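You operate a simulated robot arm through the tools that you are given. There is no shell and no other tool.

The job below is to be done with a simulated robot arm. You get a single attempt, and the scene is never put back.

JOB
Set the controls near the top of the steel table marked feeding. At the end: the dark lever with grey knob is set to side; the rail lever with red knob is switched off; the rail lever with blue knob is set to grip; the dark lever with blue knob is switched off; whatever was shut is shut again. Leave all else as you found it, and nothing knocked over. The rail lever with blue knob goes to its stop. The dark lever with grey knob goes to its stop. The dark lever with blue knob goes to its stop. The rail lever with red knob goes to its stop.

It is judged by the outcome, as a careful person would: the job done as asked, and still so three seconds after it is handed in. It fails if anything else is knocked over, pushed out of place, dropped, spilled or broken.

ROBOT AND FRAMES
A 7-joint arm with a two-finger parallel gripper, fixed in place. Base frame: the origin is on the floor under the middle of its stand, x ahead of it, y to its left, z up. Readings come in m, rad, newtons and seconds.
It reaches about 1.479 m from its shoulder. Its first joint turns from -2.897 to 2.897 rad. Payload 4.4 kg.
The TCP is the grasp point between the finger pads, 0.023 m short of the fingertips. In the tool frame z runs along the fingers and y along their closing line. The gripper opens to 0.094 m. The fingers are 0.038 m wide and 0.01 m thick; the gripper's body (0.054 by 0.096 m) begins 0.039 m behind the TCP.
Orientation is that of the tool frame in the base frame, as [roll, pitch, yaw] about the fixed x, y, z axes, in that order (R = Rz(yaw) Ry(pitch) Rx(roll)). With the fingers straight down and closing along the base's y, the tool's x points along the base's -x, its y along +y and its z along -z.

CONTROLS
- The arm moves only by the tool servo_tool. Its arguments are lists of equal length, an entry for each row: "slide": the shift along the base's x, y, z in m, a list of three; "rotation": the turn, a rotation vector about the base's x, y, z in rad, a list of three; "gripper": the closure, from 0 (fully open) to 1 (shut). In form: {"slide": [[dx, dy, dz], ...], "rotation": [[rx, ry, rz], ...], "gripper": [gripper, ...]}. A call has 1 to 20 rows; each row shifts and turns the commanded pose from where the row before left it. Rows are played at 5 a second. More than 0.05 m and 0.15 rad between two rows, or a gripper value outside its range, and nothing of the call is played. A pose out of reach is approached as far as the arm can. The call stops where the force on the tool passes 40 N (or 10 N more than at its start, if that is more) or the arm is blocked; 0.2 s more then pass. The fingers move at their own pace (about 0.072 m/s each) and stop on an object; they squeeze with about 28 N. The grip force told is the motor's: it shows also when the fingers shut on nothing. Time passes only in rows, and 0.2 s behind the last, so rows that do not move let the fingers close. It gives the time, the measured TCP pose, the force on the tool (base axes), the opening and the grip force at its end, in the units of the frame above (readings bear some noise), with the torque about the TCP (base axes, N m) and any sound that the robot's microphone picked up, and new pictures: "show" is both (left out), scene, wrist or none.
- Cameras (640 x 400 px; columns grow to the right, rows downward): "scene" is fixed at [0.0518, -0.6498, 1.2979]; the picture's right is [0.82, -0.57, 0.00], its down [-0.18, -0.26, -0.95] and it looks along [0.54, 0.78, -0.32] (base axes); focal length 316 px, centre (320, 200). "wrist" rides on the gripper at [0.086, 0.016, -0.074] in the tool frame; the picture's right is [-0.18, 0.98, 0.00], its down [-0.58, -0.11, -0.81] and it looks along [-0.79, -0.15, 0.59] (tool axes); focal length 243 px, centre (320, 200). There is no depth. A picture from a camera that has moved, and an enlarged one, comes with that camera's place and axes in the base frame and with its lens.
- inspect(camera, box): a new picture of the part [left, top, right, bottom] of that camera's present view, enlarged. No time passes.
- finish_job(): hands the job in; it is judged then, once.

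Nothing tells you positions but the pictures and the camera data. Unless the task says otherwise, let go and move clear before handing in.

The tools are called after "Call:" by a JSON object that holds its "fn" and its "kwargs". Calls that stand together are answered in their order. servo_tool: Moves the arm, as the interface text tells. Its arguments: {"type":"object","properties":{"slide":{"type":"array"},"rotation":{"type":"array"},"gripper":{"type":"array"},"show":{"type":"string","enum":["both","scene","wrist","none"]}},"required":["slide","rotation","gripper"]} The other tools are called the same way: inspect (camera, box) takes an enlarged picture of a part of a camera's view; finish_job () hands the job in.

At the start:

```text
time_s: 0.0
ee_pos: [0.4094, 0.5052, 1.2114]
tool_rot: [3.141, 0.001, 3.141]
ft_force: [-0.2, 0.0, 0.3]
moment: [-0.03, 0.03, 0.0]
gripper_width: 0.0937
gripper_force: 0.1
```

scene: 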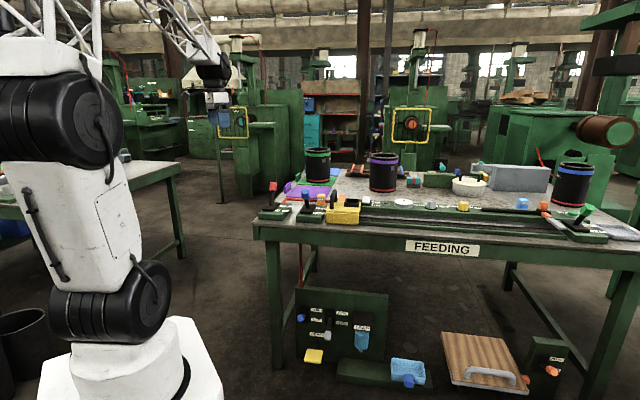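
wrist: 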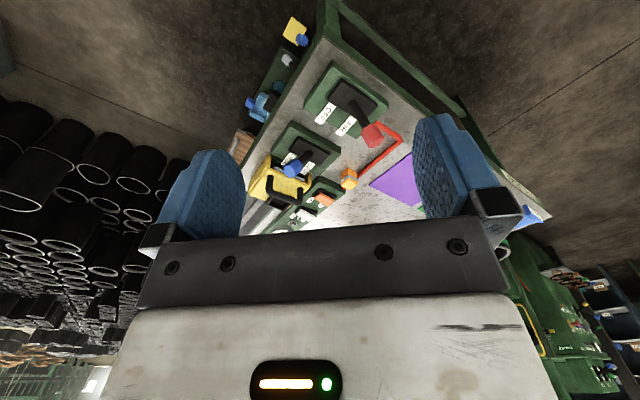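

I see a steel table marked FEEDING with several controls on its top and a panel of controls underneath; I need a closer look at each before moving. I'll enlarge parts of the scene and wrist views.

Call:
{"fn": "inspect", "kwargs": {"camera": "scene", "box": [250, 140, 410, 240]}}

Call:
{"fn": "inspect", "kwargs": {"camera": "scene", "box": [390, 150, 640, 260]}}

Call:
{"fn": "inspect", "kwargs": {"camera": "scene", "box": [260, 280, 440, 400]}}

Call:
{"fn": "inspect", "kwargs": {"camera": "scene", "box": [420, 310, 600, 400]}}

Call:
{"fn": "inspect", "kwargs": {"camera": "wrist", "box": [220, 0, 420, 130]}}

Call:
{"fn": "inspect", "kwargs": {"camera": "wrist", "box": [230, 120, 430, 245]}}

```text
4.00 times, centred on (330, 190) of scene
camera zoom: at [0.0518, -0.6498, 1.2979], right [0.82, -0.57, 0.0], down [-0.18, -0.26, -0.95], along [0.54, 0.78, -0.32], focal length 1265 px, centre (280, 240)
```

zoom: 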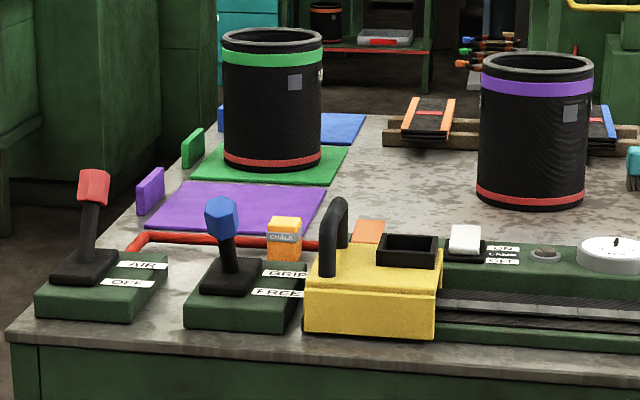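

```text
2.56 times, centred on (515, 205) of scene
camera zoom: at [0.0518, -0.6498, 1.2979], right [0.82, -0.57, 0.0], down [-0.18, -0.26, -0.95], along [0.54, 0.78, -0.32], focal length 809 px, centre (-179, 187)
```

zoom: 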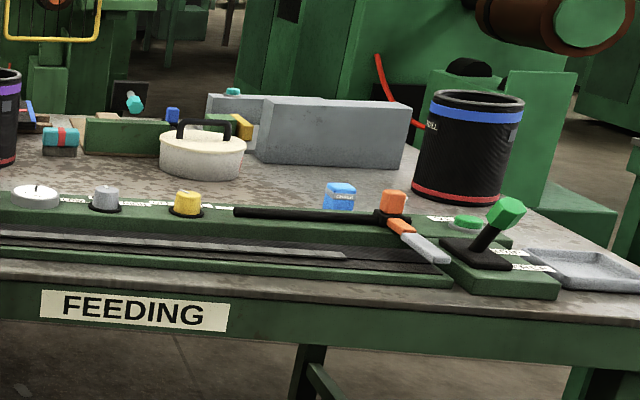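

```text
3.33 times, centred on (350, 340) of scene
camera zoom: at [0.0518, -0.6498, 1.2979], right [0.82, -0.57, 0.0], down [-0.18, -0.26, -0.95], along [0.54, 0.78, -0.32], focal length 1054 px, centre (220, -267)
```

zoom: 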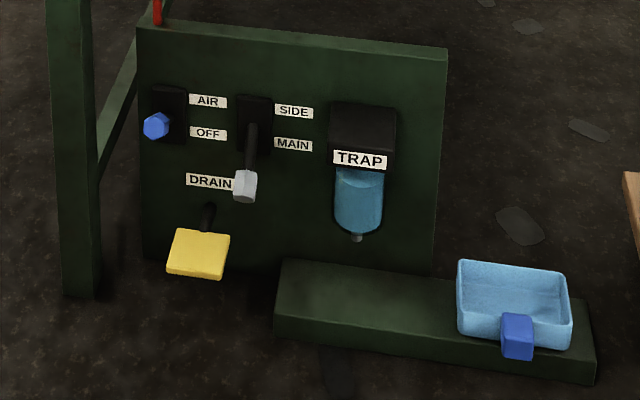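

```text
3.56 times, centred on (510, 355) of scene
camera zoom: at [0.0518, -0.6498, 1.2979], right [0.82, -0.57, 0.0], down [-0.18, -0.26, -0.95], along [0.54, 0.78, -0.32], focal length 1124 px, centre (-356, -351)
```

zoom: 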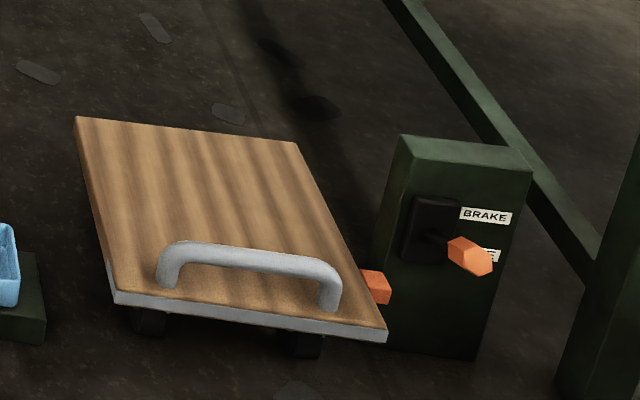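

```text
3.08 times, centred on (320, 65) of wrist
camera zoom: at [0.3227, 0.5227, 1.2841], right [0.18, 0.98, 0.0], down [0.58, -0.11, 0.81], along [0.79, -0.15, -0.59], focal length 746 px, centre (320, 615)
```

zoom: 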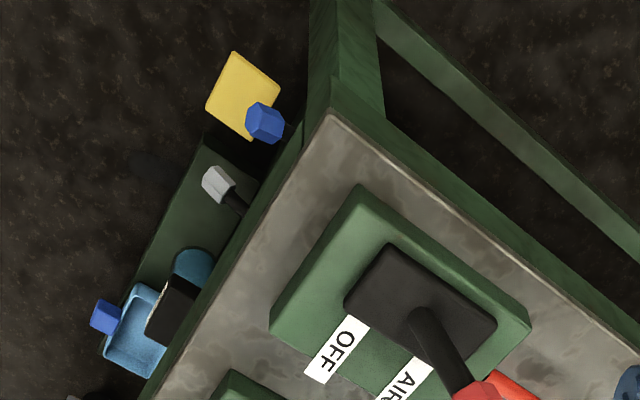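

```text
3.20 times, centred on (330, 182) of wrist
camera zoom: at [0.3227, 0.5227, 1.2841], right [0.18, 0.98, 0.0], down [0.58, -0.11, 0.81], along [0.79, -0.15, -0.59], focal length 776 px, centre (288, 256)
```

zoom: 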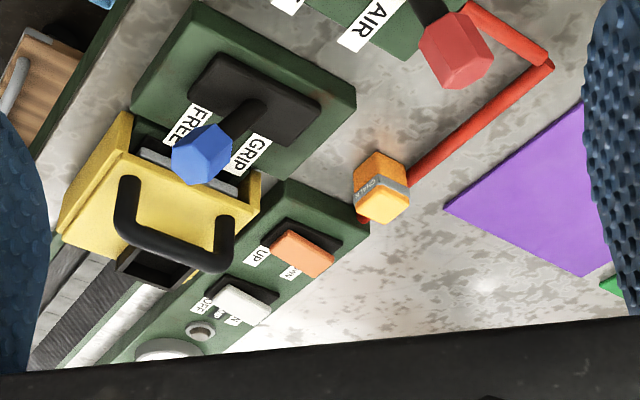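

The table's front edge runs at about 45° to the base axes. I place the rail red knob near (0.644, 0.566, 0.904), leaning to AIR, and the rail blue knob near (0.699, 0.389, 0.908), leaning to FREE. The dark levers are on the panel under the table at z≈0.28: blue points up to AIR and grey points down to MAIN. First I'll turn the tool 45° and move above the rail levers for a closer look.

Call:
{"fn": "servo_tool", "kwargs": {"slide": [[0.0225, -0.015, -0.01], [0.0225, -0.015, -0.01], [0.0225, -0.015, -0.01], [0.0225, -0.015, -0.01], [0.0225, -0.015, -0.01], [0.0225, -0.015, -0.01], [0.0225, -0.015, -0.01], [0.0225, -0.015, -0.01]], "rotation": [[0, 0, 0.0982], [0, 0, 0.0982], [0, 0, 0.0982], [0, 0, 0.0982], [0, 0, 0.0982], [0, 0, 0.0982], [0, 0, 0.0982], [0, 0, 0.0982]], "gripper": [0, 0, 0, 0, 0, 0, 0, 0]}}

```text
time_s: 1.8
ee_pos: [0.5893, 0.3839, 1.128]
tool_rot: [3.141, 0.001, -2.355]
ft_force: [0.4, -0.6, 0.5]
moment: [0.03, 0.05, -0.03]
gripper_width: 0.0942
gripper_force: 0.0
camera wrist: at [0.5176, 0.3349, 1.2019], right [-0.57, 0.82, 0.0], down [0.49, 0.34, 0.81], along [0.66, 0.46, -0.59], focal length 243 px, centre (320, 200)
```

scene: 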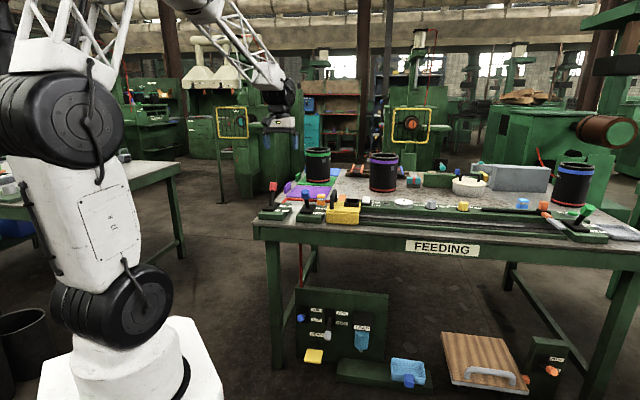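
wrist: 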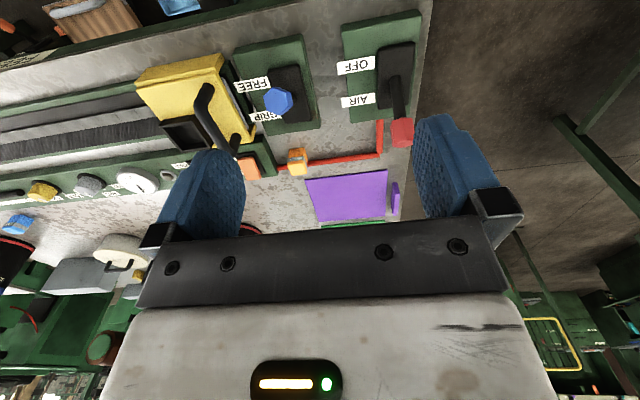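

The tool is now square with the table, and both rail levers show clearly in the wrist view. I'll enlarge them to fix their positions more exactly.

Call:
{"fn": "inspect", "kwargs": {"camera": "wrist", "box": [220, 0, 440, 160]}}

Call:
{"fn": "inspect", "kwargs": {"camera": "wrist", "box": [100, 30, 300, 180]}}

Call:
{"fn": "inspect", "kwargs": {"camera": "scene", "box": [290, 280, 380, 370]}}

```text
2.50 times, centred on (330, 80) of wrist
camera zoom: at [0.5176, 0.3349, 1.2019], right [-0.57, 0.82, 0.0], down [0.49, 0.34, 0.81], along [0.66, 0.46, -0.59], focal length 606 px, centre (295, 500)
```

zoom: 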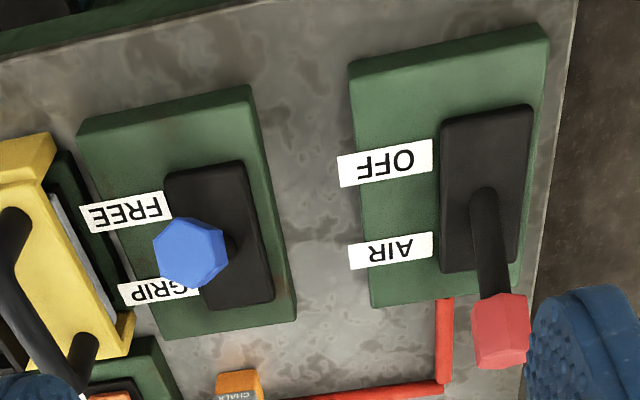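

```text
2.67 times, centred on (200, 105) of wrist
camera zoom: at [0.5176, 0.3349, 1.2019], right [-0.57, 0.82, 0.0], down [0.49, 0.34, 0.81], along [0.66, 0.46, -0.59], focal length 647 px, centre (640, 453)
```

zoom: 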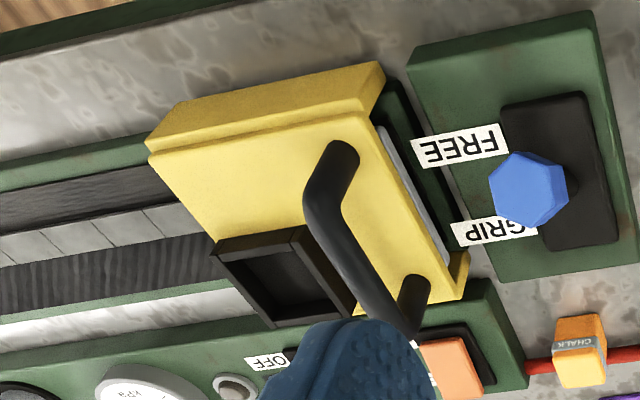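

```text
4.44 times, centred on (335, 325) of scene
camera zoom: at [0.0518, -0.6498, 1.2979], right [0.82, -0.57, 0.0], down [-0.18, -0.26, -0.95], along [0.54, 0.78, -0.32], focal length 1405 px, centre (253, -356)
```

zoom: 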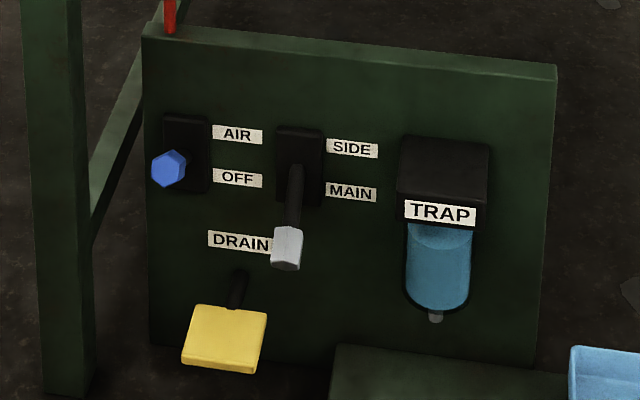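

The two views agree: the rail blue knob is at about (0.702, 0.393, 0.905) and the yellow carriage handle is roughly 0.1 m to its right, so there is room. I'll close the fingers and come down on the near side of the blue knob, ready to push it away toward GRIP.

Call:
{"fn": "servo_tool", "kwargs": {"slide": [[0.0264, -0.025, 0], [0.0264, -0.025, 0], [0, 0, -0.043], [0, 0, -0.043], [0, 0, -0.044], [0, 0, -0.044], [0, 0, -0.044]], "rotation": [[0, 0, 0], [0, 0, 0], [0, 0, 0], [0, 0, 0], [0, 0, 0], [0, 0, 0], [0, 0, 0]], "gripper": [1, 1, 1, 1, 1, 1, 1]}}

```text
time_s: 3.4
ee_pos: [0.6421, 0.3332, 0.9106]
tool_rot: [3.14, 0.002, -2.356]
ft_force: [0.4, 0.1, 1.0]
moment: [0.0, 0.02, -0.02]
gripper_width: 0.0001
gripper_force: 27.8
camera wrist: at [0.5701, 0.2839, 0.9838], right [-0.57, 0.82, 0.0], down [0.49, 0.33, 0.81], along [0.67, 0.46, -0.59], focal length 243 px, centre (320, 200)
```

scene: 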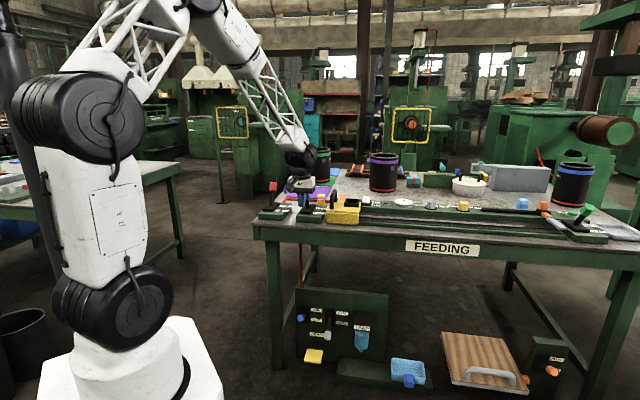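
wrist: 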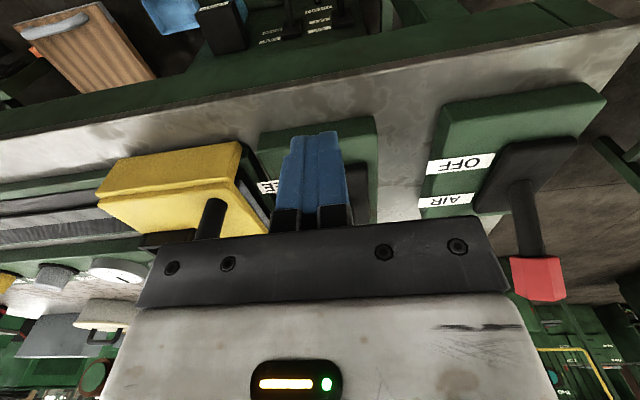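

The closed fingers hang on the near side of the blue rail lever. I'll check the alignment in the scene view.

Call:
{"fn": "inspect", "kwargs": {"camera": "scene", "box": [255, 150, 375, 230]}}

Call:
{"fn": "inspect", "kwargs": {"camera": "wrist", "box": [240, 110, 400, 240]}}

```text
5.00 times, centred on (315, 190) of scene
camera zoom: at [0.0518, -0.6498, 1.2979], right [0.82, -0.57, 0.0], down [-0.18, -0.26, -0.95], along [0.54, 0.78, -0.32], focal length 1581 px, centre (345, 250)
```

zoom: 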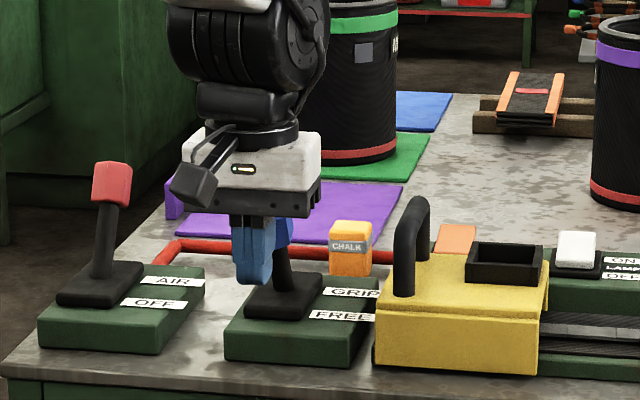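

```text
3.08 times, centred on (320, 175) of wrist
camera zoom: at [0.5701, 0.2839, 0.9838], right [-0.57, 0.82, 0.0], down [0.49, 0.33, 0.81], along [0.67, 0.46, -0.59], focal length 746 px, centre (320, 277)
```

zoom: 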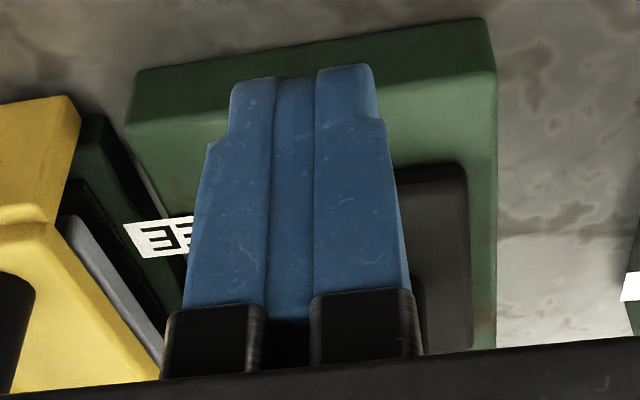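

The fingers line up with the blue knob along the push direction. I'll push slowly away from the robot.

Call:
{"fn": "servo_tool", "kwargs": {"slide": [[0.0085, 0.0085, 0], [0.0085, 0.0085, 0], [0.0085, 0.0085, 0], [0.0085, 0.0085, 0], [0.0071, 0.0071, 0], [0.0071, 0.0071, 0], [0.0071, 0.0071, 0], [0.0071, 0.0071, 0]], "rotation": [[0, 0, 0], [0, 0, 0], [0, 0, 0], [0, 0, 0], [0, 0, 0], [0, 0, 0], [0, 0, 0], [0, 0, 0]], "gripper": [1, 1, 1, 1, 1, 1, 1, 1]}}

```text
time_s: 5.2
ee_pos: [0.7037, 0.3982, 0.911]
tool_rot: [-3.141, 0.002, -2.357]
ft_force: [-1.1, -1.2, -0.7]
moment: [0.0, 0.03, 0.01]
gripper_width: 0.0
gripper_force: 28.0
camera wrist: at [0.6315, 0.3492, 0.9863], right [-0.57, 0.82, 0.0], down [0.49, 0.33, 0.81], along [0.67, 0.46, -0.59], focal length 243 px, centre (320, 200)
```

scene: 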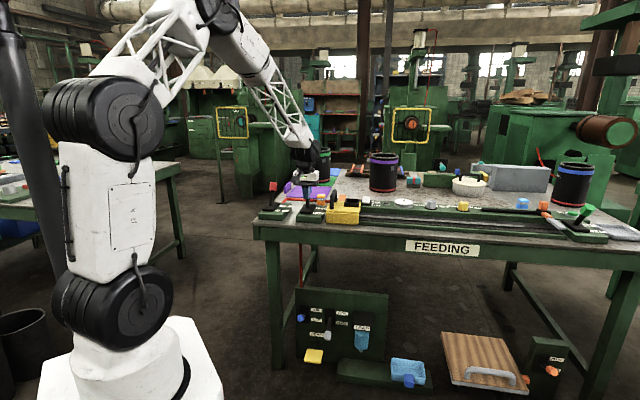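
wrist: 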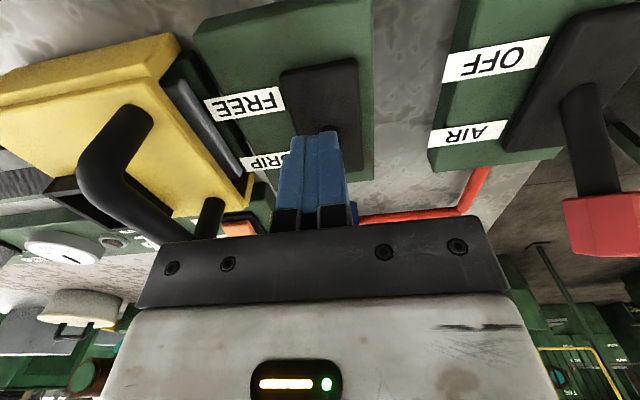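

The lever is moving easily at only 1–2 N. I'll keep pushing in small steps until the stop shows up as a rise in force.

Call:
{"fn": "servo_tool", "kwargs": {"slide": [[0.0057, 0.0057, 0], [0.0057, 0.0057, 0], [0.0057, 0.0057, 0], [0.0043, 0.0043, 0], [0.0036, 0.0036, 0]], "rotation": [[0, 0, 0], [0, 0, 0], [0, 0, 0], [0, 0, 0], [0, 0, 0]], "gripper": [1, 1, 1, 1, 1]}}

```text
time_s: 6.3
ee_pos: [0.7256, 0.4194, 0.9124]
tool_rot: [-3.141, -0.005, -2.356]
ft_force: [-11.0, -7.8, 8.4]
moment: [-0.1, 0.13, 0.07]
gripper_width: 0.0
gripper_force: 28.0
stopped in row 5: the force on the tool passed its limit at 61 N (the readings are from after the stop); the commanded pose is now the measured one
camera wrist: at [0.6521, 0.371, 0.9866], right [-0.57, 0.82, 0.0], down [0.49, 0.34, 0.8], along [0.66, 0.45, -0.6], focal length 243 px, centre (320, 200)
```

scene: 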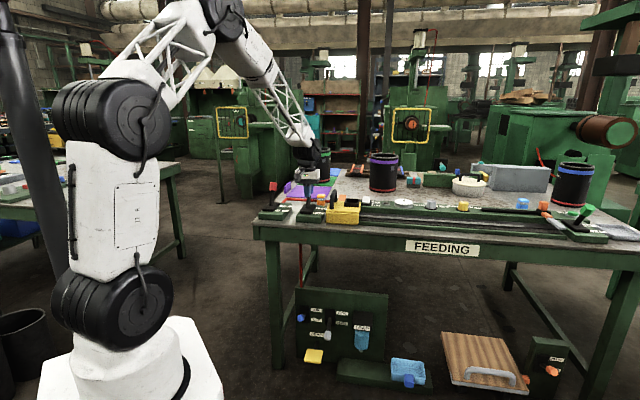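
wrist: 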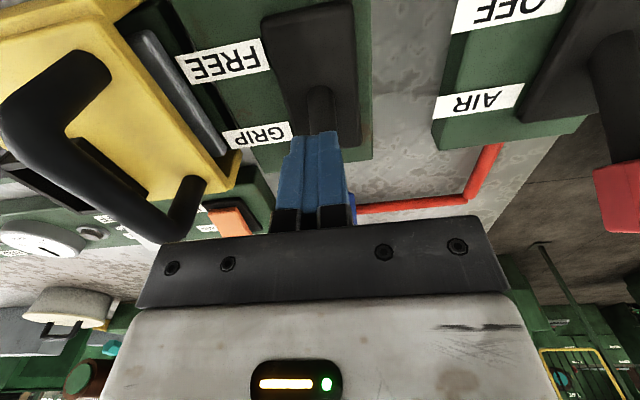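

Force rose sharply at n≈0.81, near where I expected the stop. I'll look at where the lever stands.

Call:
{"fn": "inspect", "kwargs": {"camera": "scene", "box": [255, 150, 375, 230]}}

Call:
{"fn": "inspect", "kwargs": {"camera": "wrist", "box": [220, 0, 400, 240]}}

```text
5.00 times, centred on (315, 190) of scene
camera zoom: at [0.0518, -0.6498, 1.2979], right [0.82, -0.57, 0.0], down [-0.18, -0.26, -0.95], along [0.54, 0.78, -0.32], focal length 1581 px, centre (345, 250)
```

zoom: 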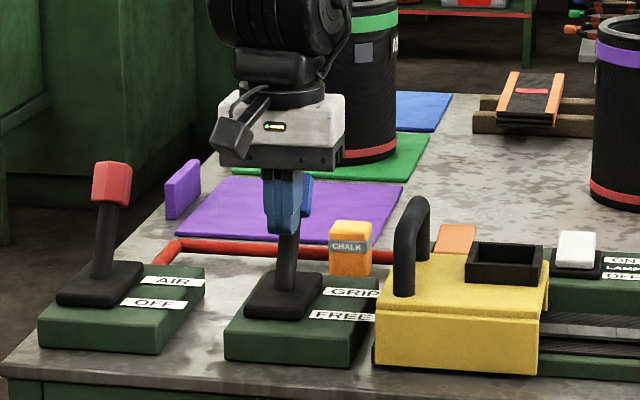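

```text
1.67 times, centred on (310, 120) of wrist
camera zoom: at [0.6521, 0.371, 0.9866], right [-0.57, 0.82, 0.0], down [0.49, 0.34, 0.8], along [0.66, 0.45, -0.6], focal length 404 px, centre (337, 333)
```

zoom: 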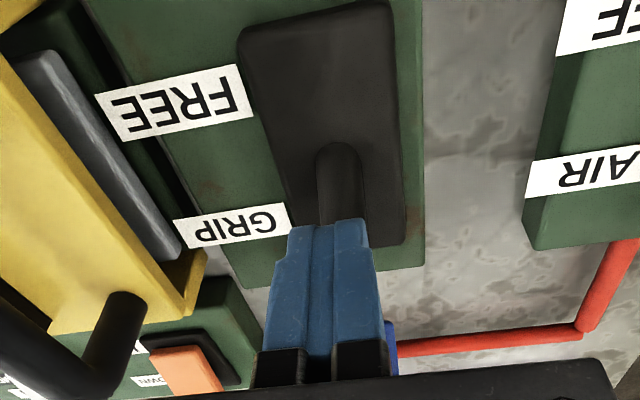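

The blue lever now leans to GRIP. I'll back off toward the robot, rise, and check its final lean.

Call:
{"fn": "servo_tool", "kwargs": {"slide": [[-0.0212, -0.0212, 0], [-0.0212, -0.0212, 0.0], [-0.0212, -0.0212, 0.02], [-0.0212, -0.0212, 0.04], [0, 0, 0.045], [0, 0, 0.045], [0, 0, 0.045]], "rotation": [[0, 0, 0], [0, 0, 0], [0, 0, 0], [0, 0, 0], [0, 0, 0], [0, 0, 0], [0, 0, 0]], "gripper": [1, 1, 1, 1, 1, 1, 1]}}

Call:
{"fn": "inspect", "kwargs": {"camera": "scene", "box": [255, 150, 375, 230]}}

Call:
{"fn": "inspect", "kwargs": {"camera": "wrist", "box": [200, 0, 480, 240]}}

```text
time_s: 7.9
ee_pos: [0.641, 0.3369, 1.1063]
tool_rot: [3.14, -0.006, -2.357]
ft_force: [-0.4, -0.4, 0.2]
moment: [-0.04, 0.01, 0.0]
gripper_width: 0.0002
gripper_force: 28.0
camera wrist: at [0.5684, 0.2875, 1.1806], right [-0.57, 0.82, 0.0], down [0.49, 0.34, 0.8], along [0.66, 0.45, -0.6], focal length 243 px, centre (320, 200)
```

scene: 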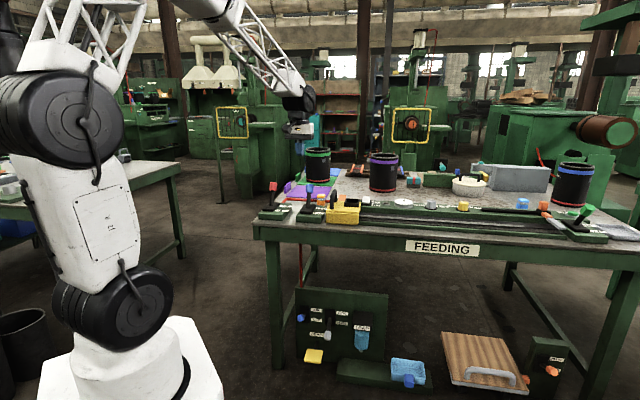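
wrist: 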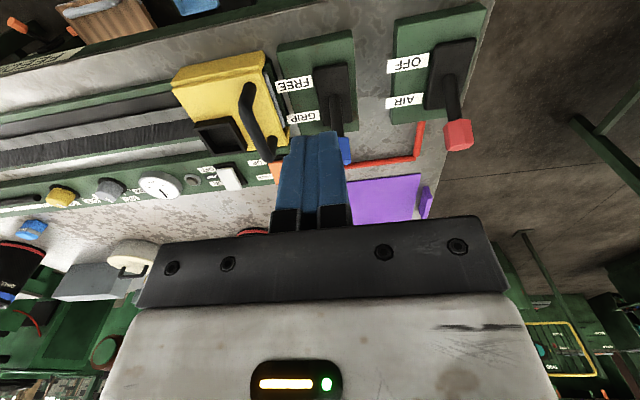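

```text
5.00 times, centred on (315, 190) of scene
camera zoom: at [0.0518, -0.6498, 1.2979], right [0.82, -0.57, 0.0], down [-0.18, -0.26, -0.95], along [0.54, 0.78, -0.32], focal length 1581 px, centre (345, 250)
```

zoom: 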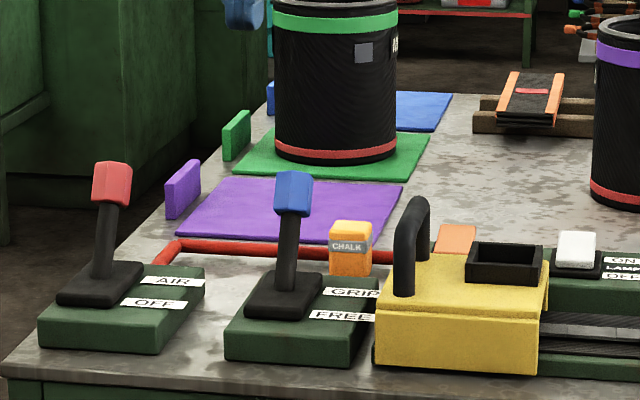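

```text
1.67 times, centred on (340, 120) of wrist
camera zoom: at [0.5684, 0.2875, 1.1806], right [-0.57, 0.82, 0.0], down [0.49, 0.34, 0.8], along [0.66, 0.45, -0.6], focal length 404 px, centre (287, 333)
```

zoom: 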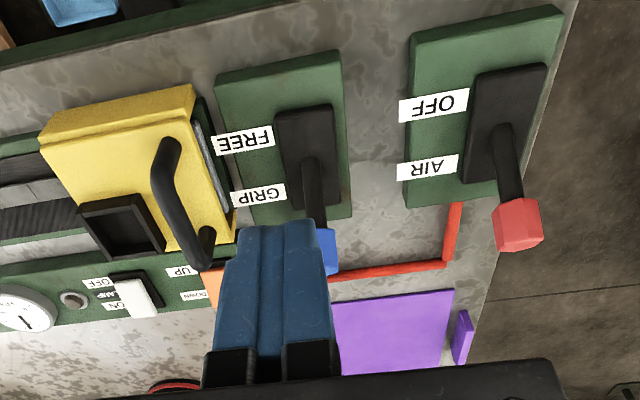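

The blue rail lever now rests fully at GRIP, leaning the same way as the red one leans to AIR. Next I'll go over the red knob to its far side, at about e=0.053 and n=0.925 in table terms, and come down there so I can pull it toward OFF.

Call:
{"fn": "servo_tool", "kwargs": {"slide": [[0.0072, 0.04, 0], [0.0072, 0.04, 0], [0.0072, 0.04, 0], [0.0072, 0.04, 0], [0.0072, 0.04, 0], [0.0072, 0.04, 0], [0.0074, 0.0397, 0], [0, 0, -0.04], [0, 0, -0.04], [0, 0, -0.04]], "rotation": [[0, 0, 0], [0, 0, 0], [0, 0, 0], [0, 0, 0], [0, 0, 0], [0, 0, 0], [0, 0, 0], [0, 0, 0], [0, 0, 0], [0, 0, 0]], "gripper": [1, 1, 1, 1, 1, 1, 1, 1, 1, 1]}}

Call:
{"fn": "inspect", "kwargs": {"camera": "scene", "box": [245, 140, 365, 220]}}

Call:
{"fn": "inspect", "kwargs": {"camera": "wrist", "box": [200, 0, 480, 240]}}

```text
time_s: 10.1
ee_pos: [0.6902, 0.6163, 0.9864]
tool_rot: [-3.141, -0.002, -2.356]
ft_force: [0.3, -0.8, 1.1]
moment: [0.0, -0.02, 0.0]
gripper_width: 0.0
gripper_force: 28.4
camera wrist: at [0.6178, 0.5669, 1.0603], right [-0.57, 0.82, 0.0], down [0.49, 0.34, 0.81], along [0.66, 0.46, -0.59], focal length 243 px, centre (320, 200)
```

scene: 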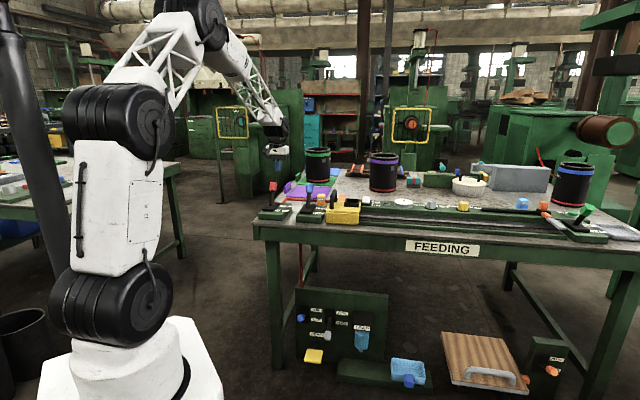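
wrist: 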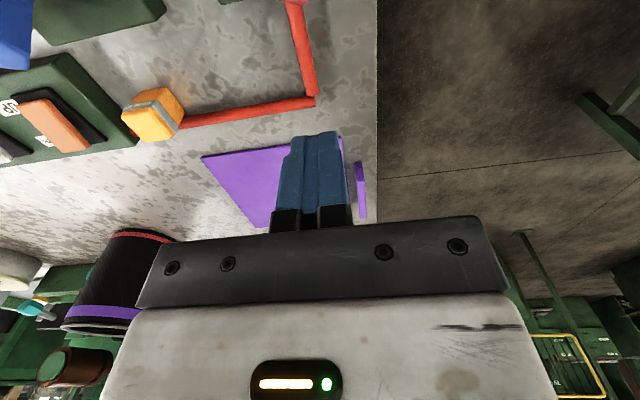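

```text
5.00 times, centred on (305, 180) of scene
camera zoom: at [0.0518, -0.6498, 1.2979], right [0.82, -0.57, 0.0], down [-0.18, -0.26, -0.95], along [0.54, 0.78, -0.32], focal length 1581 px, centre (395, 300)
```

zoom: 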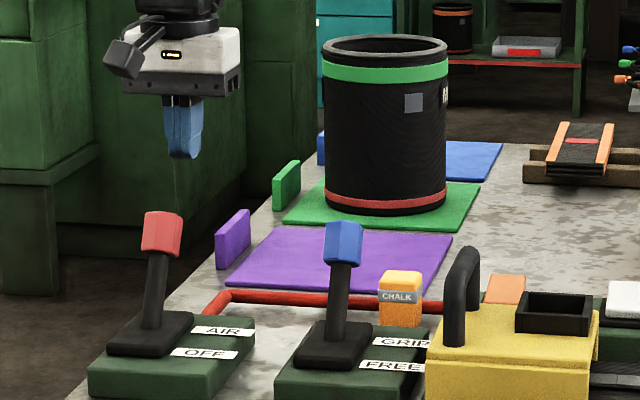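

```text
1.67 times, centred on (340, 120) of wrist
camera zoom: at [0.6178, 0.5669, 1.0603], right [-0.57, 0.82, 0.0], down [0.49, 0.34, 0.81], along [0.66, 0.46, -0.59], focal length 404 px, centre (287, 333)
```

zoom: 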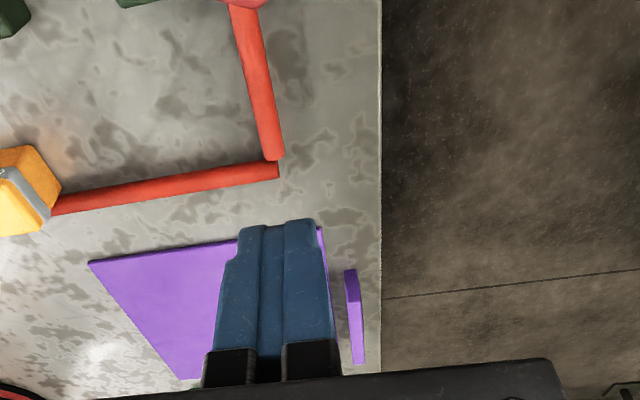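

The fingers are right behind the red knob in line with it. I'll go down to knob height and then pull slowly toward the robot.

Call:
{"fn": "servo_tool", "kwargs": {"slide": [[0, 0, -0.038], [0, 0, -0.037], [-0.0071, -0.0071, 0], [-0.0071, -0.0071, 0], [-0.0071, -0.0071, 0], [-0.0071, -0.0071, 0], [-0.0071, -0.0071, 0], [-0.0071, -0.0071, 0]], "rotation": [[0, 0, 0], [0, 0, 0], [0, 0, 0], [0, 0, 0], [0, 0, 0], [0, 0, 0], [0, 0, 0], [0, 0, 0]], "gripper": [1, 1, 1, 1, 1, 1, 1, 1]}}

Call:
{"fn": "inspect", "kwargs": {"camera": "scene", "box": [245, 150, 365, 230]}}

```text
time_s: 11.9
ee_pos: [0.6471, 0.5723, 0.9118]
tool_rot: [3.141, -0.006, -2.357]
ft_force: [2.0, 1.2, 0.8]
moment: [-0.04, 0.03, 0.0]
gripper_width: 0.0
gripper_force: 28.6
camera wrist: at [0.5754, 0.5227, 0.9856], right [-0.57, 0.82, 0.0], down [0.49, 0.34, 0.8], along [0.66, 0.45, -0.6], focal length 243 px, centre (320, 200)
```

scene: 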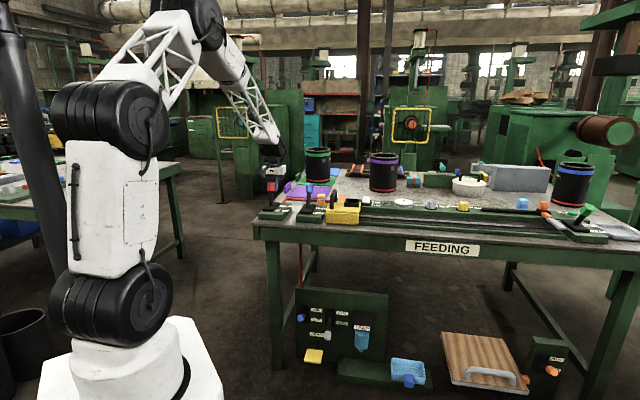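
wrist: 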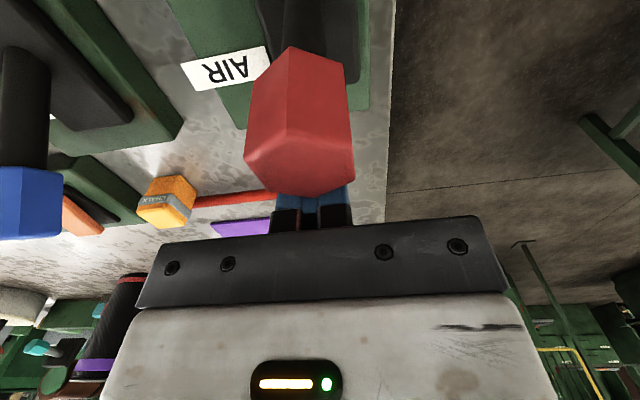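

```text
5.00 times, centred on (305, 190) of scene
camera zoom: at [0.0518, -0.6498, 1.2979], right [0.82, -0.57, 0.0], down [-0.18, -0.26, -0.95], along [0.54, 0.78, -0.32], focal length 1581 px, centre (395, 250)
```

zoom: 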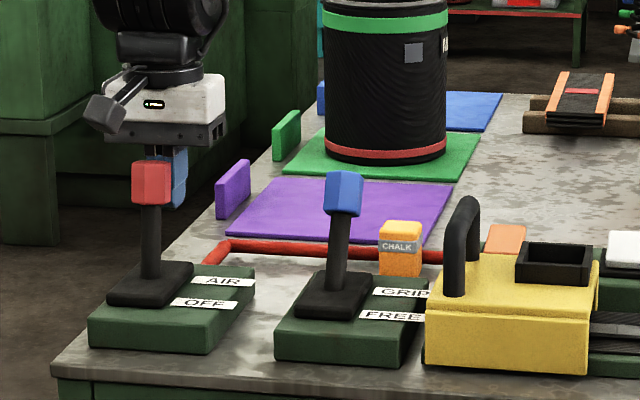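

The red lever is following the fingers. I'll keep pulling until it meets its OFF stop.

Call:
{"fn": "servo_tool", "kwargs": {"slide": [[-0.0057, -0.0057, 0], [-0.0057, -0.0057, 0], [-0.0057, -0.0057, 0], [-0.0057, -0.0057, 0], [-0.0043, -0.0043, 0], [-0.0036, -0.0036, 0], [-0.0036, -0.0036, 0]], "rotation": [[0, 0, 0], [0, 0, 0], [0, 0, 0], [0, 0, 0], [0, 0, 0], [0, 0, 0], [0, 0, 0]], "gripper": [1, 1, 1, 1, 1, 1, 1]}}

Call:
{"fn": "inspect", "kwargs": {"camera": "scene", "box": [245, 150, 365, 230]}}

```text
time_s: 13.5
ee_pos: [0.6143, 0.5387, 0.912]
tool_rot: [-3.14, -0.002, -2.357]
ft_force: [0.1, 0.4, -0.5]
moment: [0.01, 0.0, 0.01]
gripper_width: 0.0
gripper_force: 27.9
camera wrist: at [0.542, 0.4889, 0.9863], right [-0.57, 0.82, 0.0], down [0.49, 0.34, 0.8], along [0.66, 0.45, -0.59], focal length 243 px, centre (320, 200)
```

scene: 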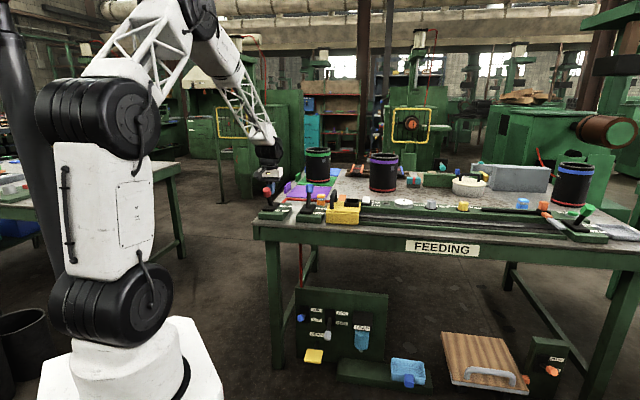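
wrist: 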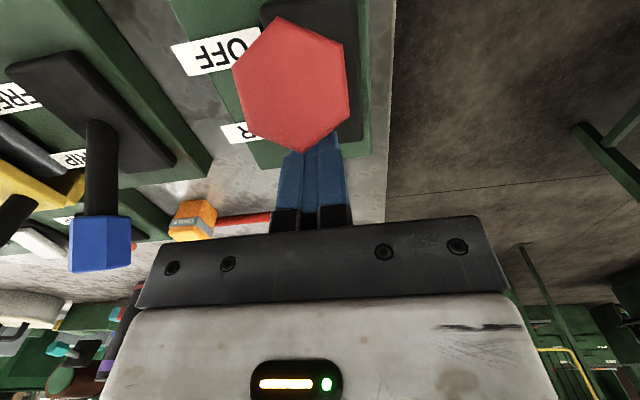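

```text
5.00 times, centred on (305, 190) of scene
camera zoom: at [0.0518, -0.6498, 1.2979], right [0.82, -0.57, 0.0], down [-0.18, -0.26, -0.95], along [0.54, 0.78, -0.32], focal length 1581 px, centre (395, 250)
```

zoom: 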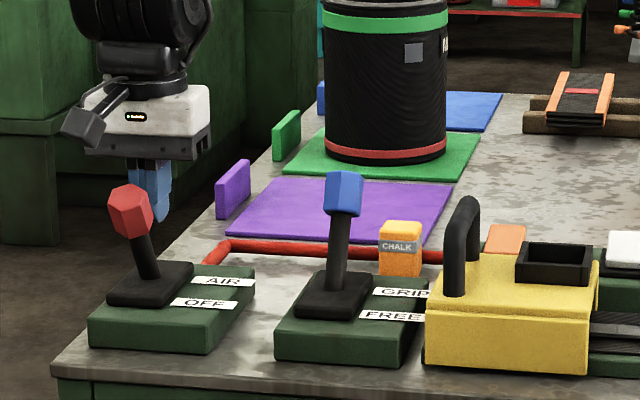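

The lever has gone over to the OFF side and the fingers now carry no load. I'll pull a few more millimetres to make sure it is against its stop.

Call:
{"fn": "servo_tool", "kwargs": {"slide": [[-0.0025, -0.0025, 0], [-0.0025, -0.0025, 0], [-0.0025, -0.0025, 0], [-0.0025, -0.0025, 0], [-0.0025, -0.0025, 0], [-0.0025, -0.0025, 0]], "rotation": [[0, 0, 0], [0, 0, 0], [0, 0, 0], [0, 0, 0], [0, 0, 0], [0, 0, 0]], "gripper": [1, 1, 1, 1, 1, 1]}}

Call:
{"fn": "inspect", "kwargs": {"camera": "scene", "box": [245, 150, 365, 230]}}

```text
time_s: 14.1
ee_pos: [0.6106, 0.5345, 0.9134]
tool_rot: [-3.14, 0.004, -2.355]
ft_force: [2.3, 2.5, 1.1]
moment: [0.03, -0.01, -0.02]
gripper_width: 0.0001
gripper_force: 28.0
stopped in row 3: the force on the tool passed its limit at 52 N (the readings are from after the stop); the commanded pose is now the measured one
camera wrist: at [0.5386, 0.4854, 0.9869], right [-0.57, 0.82, 0.0], down [0.49, 0.33, 0.81], along [0.67, 0.46, -0.59], focal length 243 px, centre (320, 200)
```

scene: 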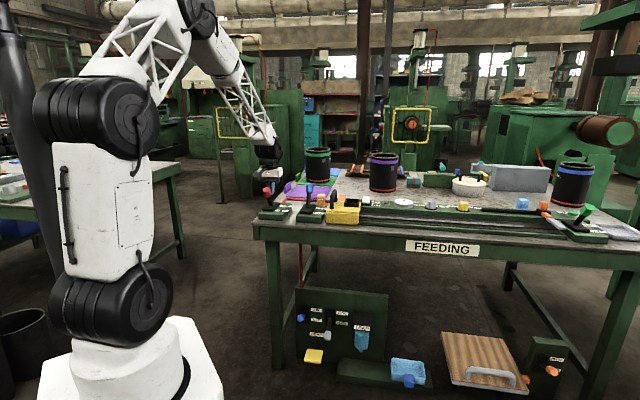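
wrist: 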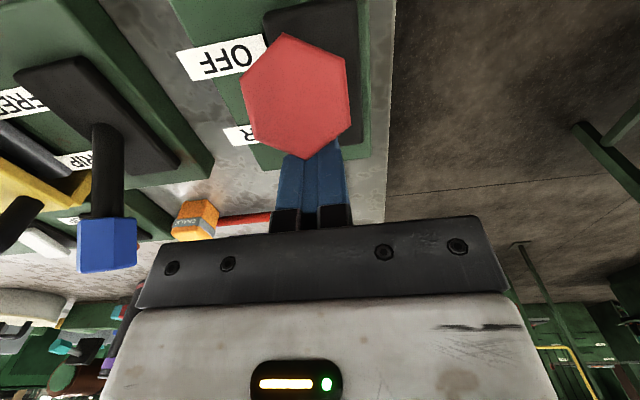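

```text
5.00 times, centred on (305, 190) of scene
camera zoom: at [0.0518, -0.6498, 1.2979], right [0.82, -0.57, 0.0], down [-0.18, -0.26, -0.95], along [0.54, 0.78, -0.32], focal length 1581 px, centre (395, 250)
```

zoom: 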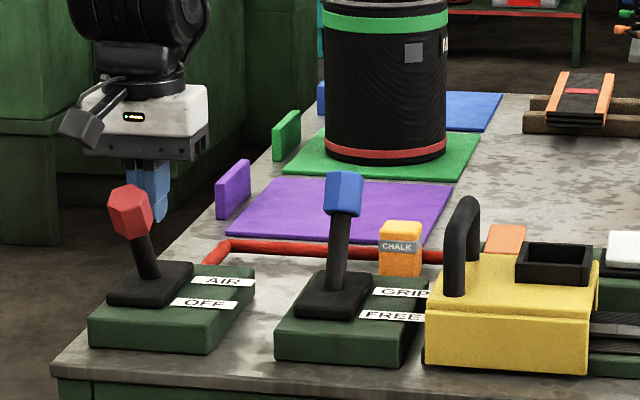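

The red lever is hard against its OFF stop. I'll back away from it, rise, and move in front of the table, ready to go down to the dark-lever panel.

Call:
{"fn": "servo_tool", "kwargs": {"slide": [[0.0141, 0.0141, 0], [0.0141, 0.0141, 0], [0, 0, 0.04], [0, 0, 0.05], [0, 0, 0.05], [0, 0, 0.05], [-0.0167, -0.0415, 0], [-0.0167, -0.0415, 0], [-0.0167, -0.0415, 0], [-0.0167, -0.0415, 0], [-0.0167, -0.0415, 0], [-0.0167, -0.0415, 0], [-0.0167, -0.0415, 0], [-0.0167, -0.0415, 0]], "rotation": [[0, 0, 0], [0, 0, 0], [0, 0, 0], [0, 0, 0], [0, 0, 0], [0, 0, 0], [0, 0, 0], [0, 0, 0], [0, 0, 0], [0, 0, 0], [0, 0, 0], [0, 0, 0], [0, 0, 0], [0, 0, 0]], "gripper": [1, 1, 1, 1, 1, 1, 1, 1, 0.5, 0, 0, 0, 0, 0]}}

Call:
{"fn": "inspect", "kwargs": {"camera": "scene", "box": [245, 150, 365, 230]}}

Call:
{"fn": "inspect", "kwargs": {"camera": "wrist", "box": [160, 0, 480, 220]}}

```text
time_s: 17.1
ee_pos: [0.5001, 0.2313, 1.1058]
tool_rot: [3.141, 0.002, -2.357]
ft_force: [0.4, -0.6, -0.4]
moment: [0.0, -0.02, 0.04]
gripper_width: 0.0942
gripper_force: 0.1
camera wrist: at [0.4286, 0.1825, 1.1793], right [-0.57, 0.82, 0.0], down [0.49, 0.33, 0.81], along [0.67, 0.46, -0.59], focal length 243 px, centre (320, 200)
```

scene: 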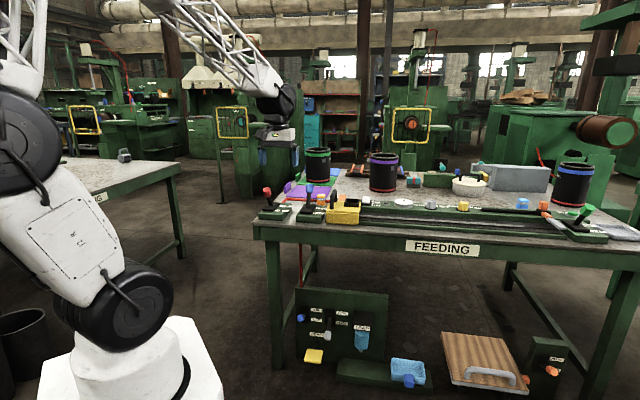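
wrist: 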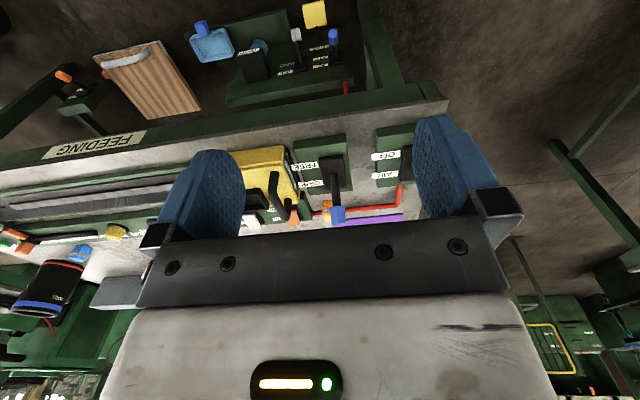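

```text
5.00 times, centred on (305, 190) of scene
camera zoom: at [0.0518, -0.6498, 1.2979], right [0.82, -0.57, 0.0], down [-0.18, -0.26, -0.95], along [0.54, 0.78, -0.32], focal length 1581 px, centre (395, 250)
```

zoom: 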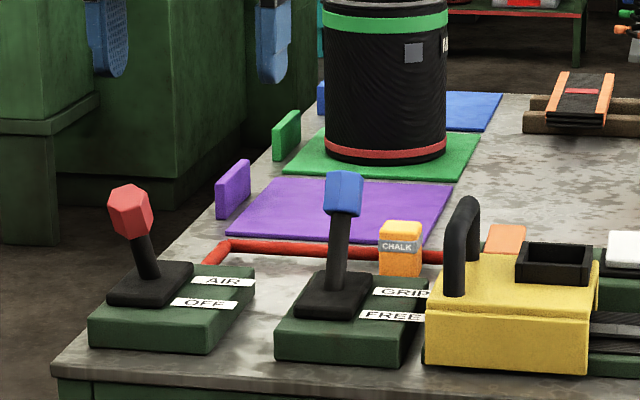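

```text
1.82 times, centred on (320, 110) of wrist
camera zoom: at [0.4286, 0.1825, 1.1793], right [-0.57, 0.82, 0.0], down [0.49, 0.33, 0.81], along [0.67, 0.46, -0.59], focal length 441 px, centre (320, 364)
```

zoom: 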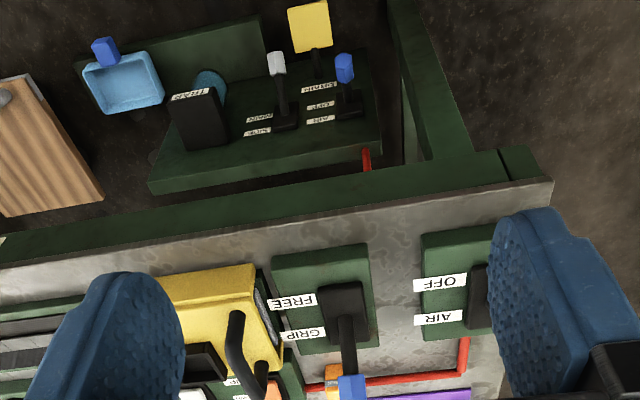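

Both rail levers are set and nothing else on the table has moved. From here the wrist camera also sees the panel. I'll go down in front of the table edge, watching the arm's clearance.

Call:
{"fn": "servo_tool", "kwargs": {"slide": [[-0.01, -0.01, -0.044], [-0.005, -0.005, -0.044], [0, 0, -0.044], [0, 0, -0.044], [0, 0, -0.044], [0, 0, -0.044], [0, 0, -0.044], [0, 0, -0.044]], "rotation": [[0, 0, 0], [0, 0, 0], [0, 0, 0], [0, 0, 0], [0, 0, 0], [0, 0, 0], [0, 0, 0], [0, 0, 0]], "gripper": [0, 0, 0, 0, 0, 0, 0, 0]}}

```text
time_s: 18.9
ee_pos: [0.4918, 0.2171, 0.7478]
tool_rot: [-3.14, 0.003, -2.355]
ft_force: [0.2, 0.2, -0.2]
moment: [0.01, -0.05, -0.01]
gripper_width: 0.0939
gripper_force: 0.1
camera wrist: at [0.4198, 0.1681, 0.8217], right [-0.57, 0.82, 0.0], down [0.49, 0.33, 0.81], along [0.67, 0.46, -0.59], focal length 243 px, centre (320, 200)
```

scene: 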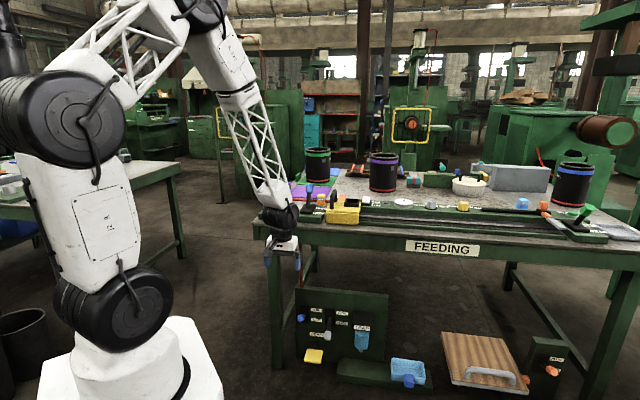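
wrist: 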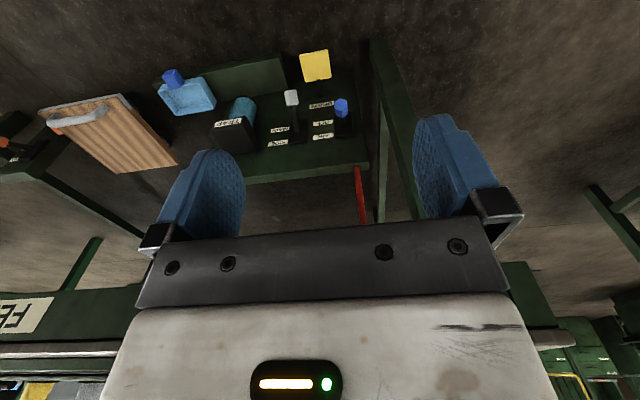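

The hand is now in front of the table edge and below the table top, with a clear view of the panel. I'll enlarge it to refine the dark lever positions.

Call:
{"fn": "inspect", "kwargs": {"camera": "wrist", "box": [230, 30, 390, 180]}}

Call:
{"fn": "inspect", "kwargs": {"camera": "scene", "box": [225, 150, 345, 310]}}

```text
2.67 times, centred on (310, 105) of wrist
camera zoom: at [0.4198, 0.1681, 0.8217], right [-0.57, 0.82, 0.0], down [0.49, 0.33, 0.81], along [0.67, 0.46, -0.59], focal length 647 px, centre (347, 453)
```

zoom: 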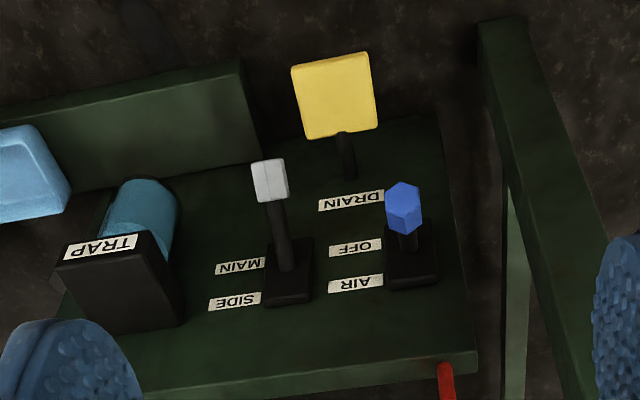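

```text
2.50 times, centred on (285, 230) of scene
camera zoom: at [0.0518, -0.6498, 1.2979], right [0.82, -0.57, 0.0], down [-0.18, -0.26, -0.95], along [0.54, 0.78, -0.32], focal length 790 px, centre (408, 125)
```

zoom: 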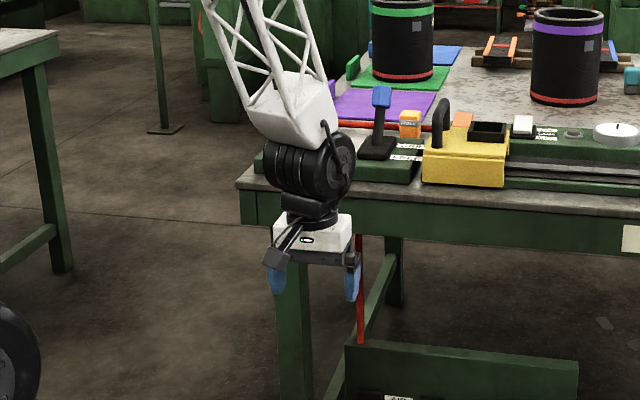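

Triangulating again puts the dark blue knob at e≈0.193, n≈0.755, z≈0.305 (up, AIR). The dark grey knob is at e≈0.319, n≈0.748, z≈0.233 (down, MAIN), and both levers swing in the vertical plane. I'll go lower while tilting the hand about 40° forward so the open fingers can straddle a knob under the table edge.

Call:
{"fn": "servo_tool", "kwargs": {"slide": [[0, 0, -0.035], [0, 0, -0.035], [0, 0, -0.035], [0, 0, -0.035], [0, 0, -0.035], [0, 0, -0.035], [0, 0, -0.035]], "rotation": [[0.0707, -0.0707, 0], [0.0707, -0.0707, 0], [0.0707, -0.0707, 0], [0.0707, -0.0707, 0], [0.0707, -0.0707, 0], [0.0707, -0.0707, 0], [0.0707, -0.0707, 0]], "gripper": [0, 0, 0, 0, 0, 0, 0]}}

```text
time_s: 20.5
ee_pos: [0.4825, 0.2184, 0.5042]
tool_rot: [-3.14, 0.697, -2.267]
ft_force: [4.3, -2.7, 0.4]
moment: [0.15, 0.19, 0.07]
gripper_width: 0.0942
gripper_force: 0.1
camera wrist: at [0.3962, 0.1423, 0.5066], right [-0.66, 0.74, 0.12], down [0.04, -0.12, 0.99], along [0.75, 0.66, 0.05], focal length 243 px, centre (320, 200)
```

scene: 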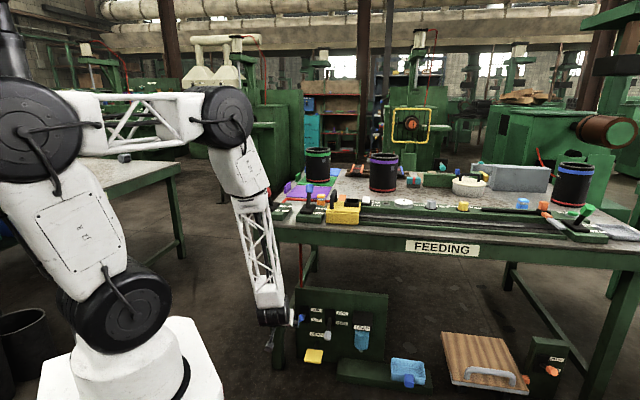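
wrist: 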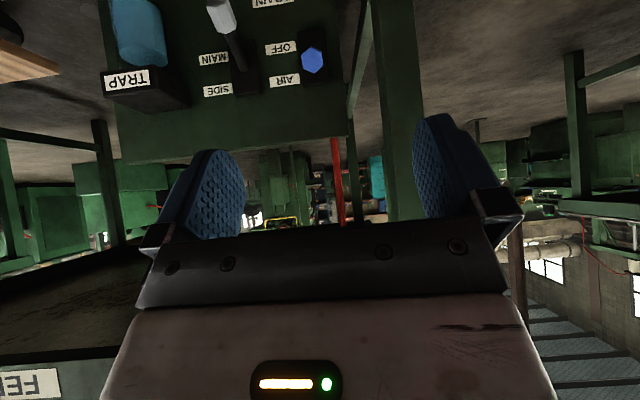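

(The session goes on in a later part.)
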